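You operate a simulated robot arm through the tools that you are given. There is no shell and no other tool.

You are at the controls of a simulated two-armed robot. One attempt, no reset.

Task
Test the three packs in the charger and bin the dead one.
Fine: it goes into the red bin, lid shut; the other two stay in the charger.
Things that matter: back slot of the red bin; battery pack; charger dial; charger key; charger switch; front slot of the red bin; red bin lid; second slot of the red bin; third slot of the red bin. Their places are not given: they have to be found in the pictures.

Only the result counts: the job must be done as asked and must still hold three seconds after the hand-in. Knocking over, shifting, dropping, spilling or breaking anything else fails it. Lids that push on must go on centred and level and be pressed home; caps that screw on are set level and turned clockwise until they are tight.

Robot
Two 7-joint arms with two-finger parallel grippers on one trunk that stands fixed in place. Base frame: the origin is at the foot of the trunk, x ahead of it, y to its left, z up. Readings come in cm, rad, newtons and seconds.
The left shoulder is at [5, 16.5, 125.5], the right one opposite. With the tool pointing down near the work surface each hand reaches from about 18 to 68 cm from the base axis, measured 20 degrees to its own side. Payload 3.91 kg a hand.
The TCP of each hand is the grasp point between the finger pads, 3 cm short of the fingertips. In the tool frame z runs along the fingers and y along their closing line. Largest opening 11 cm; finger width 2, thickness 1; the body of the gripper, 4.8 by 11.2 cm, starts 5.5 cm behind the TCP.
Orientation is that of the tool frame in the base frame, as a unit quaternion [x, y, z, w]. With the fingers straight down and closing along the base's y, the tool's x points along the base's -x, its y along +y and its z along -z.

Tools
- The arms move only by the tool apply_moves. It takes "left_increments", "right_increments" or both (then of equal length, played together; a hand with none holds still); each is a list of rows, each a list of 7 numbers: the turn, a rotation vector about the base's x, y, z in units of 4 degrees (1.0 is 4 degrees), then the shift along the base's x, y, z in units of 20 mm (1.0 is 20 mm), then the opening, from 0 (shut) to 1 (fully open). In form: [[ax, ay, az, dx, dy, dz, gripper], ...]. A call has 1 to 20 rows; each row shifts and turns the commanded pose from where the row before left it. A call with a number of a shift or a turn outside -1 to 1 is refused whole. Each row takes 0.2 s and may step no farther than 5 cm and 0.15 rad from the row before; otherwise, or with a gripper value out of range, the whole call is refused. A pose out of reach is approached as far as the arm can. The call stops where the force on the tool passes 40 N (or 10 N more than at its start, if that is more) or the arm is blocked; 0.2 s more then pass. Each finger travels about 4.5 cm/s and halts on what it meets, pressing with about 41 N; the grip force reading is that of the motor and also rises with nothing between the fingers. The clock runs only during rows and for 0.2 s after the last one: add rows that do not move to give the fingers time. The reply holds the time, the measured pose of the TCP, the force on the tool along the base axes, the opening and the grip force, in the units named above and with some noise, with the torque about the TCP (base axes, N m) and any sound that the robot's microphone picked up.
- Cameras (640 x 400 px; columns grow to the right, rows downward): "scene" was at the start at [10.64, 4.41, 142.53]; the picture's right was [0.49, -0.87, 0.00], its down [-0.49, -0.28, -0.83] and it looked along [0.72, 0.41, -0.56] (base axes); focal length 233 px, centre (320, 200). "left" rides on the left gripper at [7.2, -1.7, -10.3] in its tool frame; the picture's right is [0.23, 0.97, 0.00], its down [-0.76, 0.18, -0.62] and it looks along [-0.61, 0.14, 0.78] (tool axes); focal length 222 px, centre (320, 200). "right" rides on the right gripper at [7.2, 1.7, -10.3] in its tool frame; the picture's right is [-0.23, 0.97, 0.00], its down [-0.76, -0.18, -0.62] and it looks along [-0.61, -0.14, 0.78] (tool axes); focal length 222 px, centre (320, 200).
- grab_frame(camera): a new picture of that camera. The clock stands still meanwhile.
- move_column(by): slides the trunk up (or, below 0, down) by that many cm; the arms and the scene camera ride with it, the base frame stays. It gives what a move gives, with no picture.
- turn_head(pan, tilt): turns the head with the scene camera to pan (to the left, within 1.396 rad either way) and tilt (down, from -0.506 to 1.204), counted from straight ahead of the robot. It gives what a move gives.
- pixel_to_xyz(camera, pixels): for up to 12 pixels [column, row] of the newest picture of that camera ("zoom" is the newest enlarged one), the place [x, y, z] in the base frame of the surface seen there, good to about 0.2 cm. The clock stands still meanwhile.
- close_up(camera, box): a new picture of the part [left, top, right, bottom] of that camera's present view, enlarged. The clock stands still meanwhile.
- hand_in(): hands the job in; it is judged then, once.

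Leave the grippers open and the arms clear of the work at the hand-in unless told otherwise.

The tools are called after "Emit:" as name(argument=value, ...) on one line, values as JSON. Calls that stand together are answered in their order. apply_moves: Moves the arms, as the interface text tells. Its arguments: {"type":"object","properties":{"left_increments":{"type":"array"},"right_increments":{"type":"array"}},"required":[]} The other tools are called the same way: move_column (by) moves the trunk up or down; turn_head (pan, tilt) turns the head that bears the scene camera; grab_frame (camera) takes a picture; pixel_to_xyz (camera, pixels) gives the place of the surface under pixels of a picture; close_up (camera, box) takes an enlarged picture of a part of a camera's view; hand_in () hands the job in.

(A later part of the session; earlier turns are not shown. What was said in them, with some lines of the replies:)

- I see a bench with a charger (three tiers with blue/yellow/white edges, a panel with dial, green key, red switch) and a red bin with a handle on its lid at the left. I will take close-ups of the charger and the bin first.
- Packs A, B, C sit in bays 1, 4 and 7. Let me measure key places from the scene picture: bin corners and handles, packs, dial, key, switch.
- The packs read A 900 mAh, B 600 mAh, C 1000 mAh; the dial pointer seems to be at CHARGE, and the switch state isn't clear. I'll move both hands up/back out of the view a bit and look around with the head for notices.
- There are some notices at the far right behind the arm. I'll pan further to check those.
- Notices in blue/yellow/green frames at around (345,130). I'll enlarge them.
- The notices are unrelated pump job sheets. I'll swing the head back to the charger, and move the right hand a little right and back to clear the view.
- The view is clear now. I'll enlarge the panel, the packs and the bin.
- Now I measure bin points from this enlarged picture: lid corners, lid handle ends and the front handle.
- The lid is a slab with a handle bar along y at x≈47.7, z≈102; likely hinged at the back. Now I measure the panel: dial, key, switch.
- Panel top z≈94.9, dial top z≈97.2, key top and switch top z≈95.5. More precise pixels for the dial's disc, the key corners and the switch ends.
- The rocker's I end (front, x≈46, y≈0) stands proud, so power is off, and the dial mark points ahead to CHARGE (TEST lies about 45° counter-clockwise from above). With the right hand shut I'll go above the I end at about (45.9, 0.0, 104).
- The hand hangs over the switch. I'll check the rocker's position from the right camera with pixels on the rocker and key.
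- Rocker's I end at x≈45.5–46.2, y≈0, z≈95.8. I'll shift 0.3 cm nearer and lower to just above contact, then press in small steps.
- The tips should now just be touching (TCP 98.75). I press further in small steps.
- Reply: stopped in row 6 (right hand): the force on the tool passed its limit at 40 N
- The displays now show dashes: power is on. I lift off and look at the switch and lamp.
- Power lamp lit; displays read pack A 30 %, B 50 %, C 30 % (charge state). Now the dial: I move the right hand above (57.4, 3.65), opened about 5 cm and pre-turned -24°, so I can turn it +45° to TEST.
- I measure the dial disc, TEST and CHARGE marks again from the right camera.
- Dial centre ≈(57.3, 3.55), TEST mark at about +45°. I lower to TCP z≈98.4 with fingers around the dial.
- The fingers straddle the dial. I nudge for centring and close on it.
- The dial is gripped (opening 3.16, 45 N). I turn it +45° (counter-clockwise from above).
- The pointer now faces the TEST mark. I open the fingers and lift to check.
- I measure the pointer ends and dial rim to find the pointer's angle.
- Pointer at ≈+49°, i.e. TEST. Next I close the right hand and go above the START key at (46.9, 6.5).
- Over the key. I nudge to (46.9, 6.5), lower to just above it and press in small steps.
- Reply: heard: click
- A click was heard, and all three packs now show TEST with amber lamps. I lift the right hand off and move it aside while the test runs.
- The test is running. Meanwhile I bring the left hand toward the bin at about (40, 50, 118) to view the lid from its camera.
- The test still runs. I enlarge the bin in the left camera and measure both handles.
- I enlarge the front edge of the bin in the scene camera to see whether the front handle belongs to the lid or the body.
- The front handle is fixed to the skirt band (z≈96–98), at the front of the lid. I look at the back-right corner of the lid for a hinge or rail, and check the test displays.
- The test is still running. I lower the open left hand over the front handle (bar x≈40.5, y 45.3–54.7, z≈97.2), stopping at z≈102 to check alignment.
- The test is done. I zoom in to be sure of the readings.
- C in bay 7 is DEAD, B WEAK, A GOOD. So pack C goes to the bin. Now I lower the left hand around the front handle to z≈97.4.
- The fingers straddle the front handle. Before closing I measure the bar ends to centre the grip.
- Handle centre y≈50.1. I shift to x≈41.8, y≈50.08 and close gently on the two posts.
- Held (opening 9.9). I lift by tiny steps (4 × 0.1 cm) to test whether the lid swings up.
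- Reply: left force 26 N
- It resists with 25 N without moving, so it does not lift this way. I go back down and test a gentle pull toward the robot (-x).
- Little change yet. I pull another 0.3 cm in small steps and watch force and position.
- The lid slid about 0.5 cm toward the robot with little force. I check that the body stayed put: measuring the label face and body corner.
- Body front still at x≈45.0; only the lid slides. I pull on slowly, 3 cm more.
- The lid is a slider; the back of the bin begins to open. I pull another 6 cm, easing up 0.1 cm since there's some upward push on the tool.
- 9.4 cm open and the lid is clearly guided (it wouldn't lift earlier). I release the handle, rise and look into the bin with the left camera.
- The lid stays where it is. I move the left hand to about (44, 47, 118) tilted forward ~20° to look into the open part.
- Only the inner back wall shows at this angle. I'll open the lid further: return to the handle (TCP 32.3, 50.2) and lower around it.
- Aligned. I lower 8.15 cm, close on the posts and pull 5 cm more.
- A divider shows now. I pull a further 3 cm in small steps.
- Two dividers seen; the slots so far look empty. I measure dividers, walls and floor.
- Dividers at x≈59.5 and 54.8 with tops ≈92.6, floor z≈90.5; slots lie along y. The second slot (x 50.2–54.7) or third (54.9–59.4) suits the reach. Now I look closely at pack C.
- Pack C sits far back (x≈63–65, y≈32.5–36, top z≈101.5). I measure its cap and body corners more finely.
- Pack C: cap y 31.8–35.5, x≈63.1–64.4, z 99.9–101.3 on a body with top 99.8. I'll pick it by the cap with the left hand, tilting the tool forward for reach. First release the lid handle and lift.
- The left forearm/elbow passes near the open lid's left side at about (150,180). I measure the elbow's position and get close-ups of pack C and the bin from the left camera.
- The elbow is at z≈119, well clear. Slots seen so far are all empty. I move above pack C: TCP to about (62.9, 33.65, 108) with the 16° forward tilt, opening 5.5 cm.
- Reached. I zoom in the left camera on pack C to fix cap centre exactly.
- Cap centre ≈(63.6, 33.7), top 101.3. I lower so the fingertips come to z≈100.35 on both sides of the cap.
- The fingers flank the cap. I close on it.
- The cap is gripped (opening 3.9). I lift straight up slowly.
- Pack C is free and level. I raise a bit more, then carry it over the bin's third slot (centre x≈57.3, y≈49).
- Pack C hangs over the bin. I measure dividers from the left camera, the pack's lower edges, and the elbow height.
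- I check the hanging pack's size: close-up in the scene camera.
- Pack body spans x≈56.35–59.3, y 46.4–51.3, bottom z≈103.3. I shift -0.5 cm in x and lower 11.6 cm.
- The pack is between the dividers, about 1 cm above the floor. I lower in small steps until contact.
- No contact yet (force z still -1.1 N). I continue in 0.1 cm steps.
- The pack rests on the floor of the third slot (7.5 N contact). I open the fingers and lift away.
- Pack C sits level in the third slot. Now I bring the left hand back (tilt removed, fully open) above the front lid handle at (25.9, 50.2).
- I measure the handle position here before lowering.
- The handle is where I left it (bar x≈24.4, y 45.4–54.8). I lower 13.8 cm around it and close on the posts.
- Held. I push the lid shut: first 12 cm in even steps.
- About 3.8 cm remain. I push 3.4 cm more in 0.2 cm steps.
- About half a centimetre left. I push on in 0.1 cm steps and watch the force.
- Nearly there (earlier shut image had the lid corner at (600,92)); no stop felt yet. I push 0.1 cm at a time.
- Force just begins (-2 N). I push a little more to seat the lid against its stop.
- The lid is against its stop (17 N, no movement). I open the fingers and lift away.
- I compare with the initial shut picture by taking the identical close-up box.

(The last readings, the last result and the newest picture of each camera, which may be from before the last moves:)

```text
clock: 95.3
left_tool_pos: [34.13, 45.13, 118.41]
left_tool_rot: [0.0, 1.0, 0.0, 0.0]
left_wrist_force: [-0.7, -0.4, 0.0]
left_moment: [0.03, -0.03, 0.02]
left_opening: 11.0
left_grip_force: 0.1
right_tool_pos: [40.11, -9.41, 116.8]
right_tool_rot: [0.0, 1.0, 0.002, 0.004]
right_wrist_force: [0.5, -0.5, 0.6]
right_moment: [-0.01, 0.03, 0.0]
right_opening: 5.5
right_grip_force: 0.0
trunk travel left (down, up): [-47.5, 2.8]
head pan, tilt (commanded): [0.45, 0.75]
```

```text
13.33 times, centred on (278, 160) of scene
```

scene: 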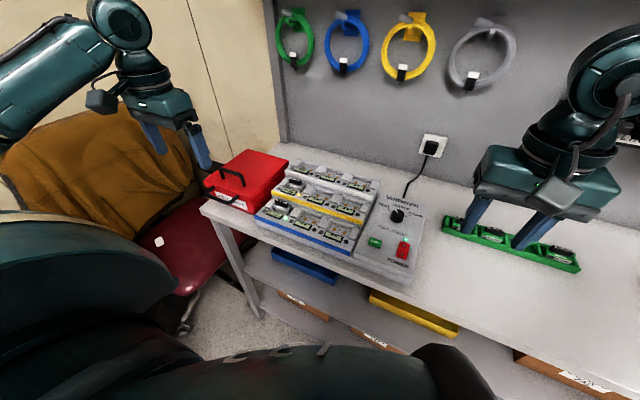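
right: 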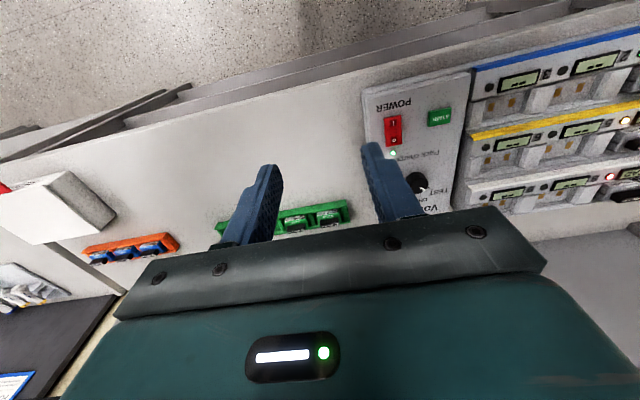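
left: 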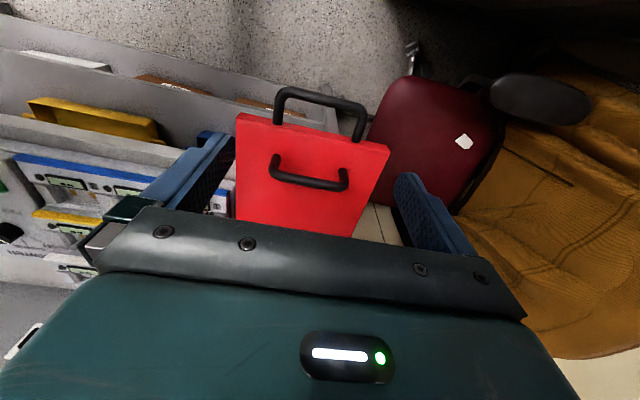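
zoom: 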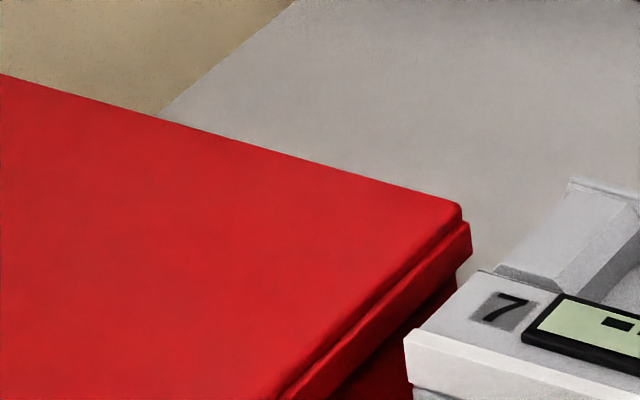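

The lid matches its initial shut position (within ~0.5 mm). I now open the right gripper fully, and draw both hands back up and clear.

Emit:
apply_moves(left_increments=[[0, 0, 0, -0.5, -0.7, 0.7, 1], [0, 0, 0, -0.5, -0.7, 0.7, 1], [0, 0, 0, -0.5, -0.7, 0.7, 1], [0, 0, 0, -0.5, -0.7, 0.7, 1], [0, 0, 0, -0.5, -0.7, 0.7, 1], [0, 0, 0, 0, 0, 0, 1], [0, 0, 0, 0, 0, 0, 1]], right_increments=[[0, 0, 0, -0.7, -0.5, 0.6, 1], [0, 0, 0, -0.7, -0.5, 0.6, 1], [0, 0, 0, -0.7, -0.5, 0.6, 1], [0, 0, 0, -0.7, -0.5, 0.6, 1], [0, 0, 0, -0.7, -0.5, 0.6, 1], [0, 0, 0, 0, 0, 0, 1], [0, 0, 0, 0, 0, 0, 1]])

Emit:
grab_frame(camera="scene")

Emit:
close_up(camera="scene", box=[190, 145, 430, 285])

```text
clock: 96.9
left_tool_pos: [30.47, 39.31, 123.91]
left_tool_rot: [-0.001, 1.0, 0.001, -0.001]
left_wrist_force: [-0.3, 0.3, 0.7]
left_moment: [0.02, 0.02, 0.0]
left_opening: 11.01
left_grip_force: 0.1
left hand out of reach, approached as far as the arm can: row 2, 3
right_tool_pos: [33.06, -14.52, 122.92]
right_tool_rot: [0.0, 1.0, 0.003, 0.003]
right_wrist_force: [0.1, -0.2, 0.1]
right_moment: [0.02, 0.01, 0.05]
right_opening: 10.99
right_grip_force: 0.1
trunk travel left (down, up): [-47.5, 2.8]
head pan, tilt (commanded): [0.45, 0.75]
```

```text
taken
```

scene: 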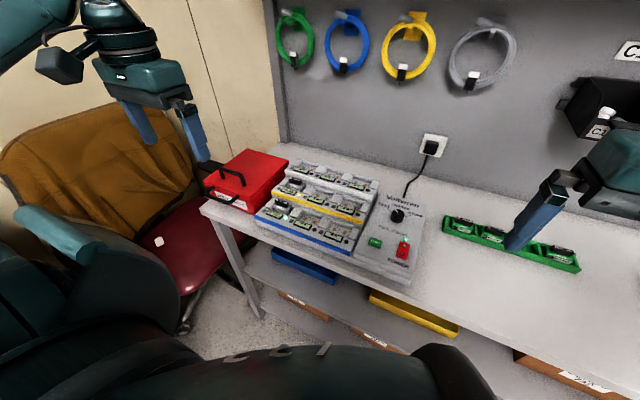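

```text
2.67 times, centred on (310, 215) of scene
```

zoom: 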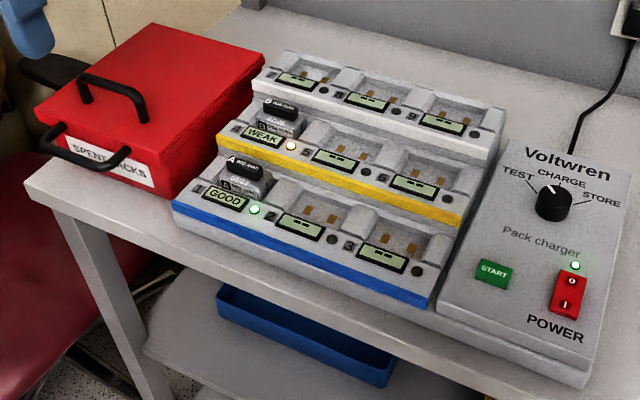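

The bin is shut with pack C inside, A (GOOD) and B (WEAK) remain in bays 1 and 4, nothing else has moved, and both hands are open and clear. I hand in.

Emit:
hand_in()

```text
The job is handed in.
```

I tested the three packs, binned the dead one and handed the job in. I don't have the judge's verdict.

- **Test:** I switched the charger on, turned the dial to TEST and pressed START. Pack A read GOOD, pack B read WEAK and pack C read DEAD.
- **Bin:** Pack C lies level in the third slot of the red bin. The lid turned out to be a sliding one. I pushed it back against its stop, and in the pictures it sits within about half a millimetre of where it started.
- **Charger:** Packs A and B are still in bays 1 and 4. I left the charger switched on with the dial at TEST, since the task didn't ask for it to be reset.

In the last picture nothing else appeared to have moved, and both grippers were open and clear of the work.
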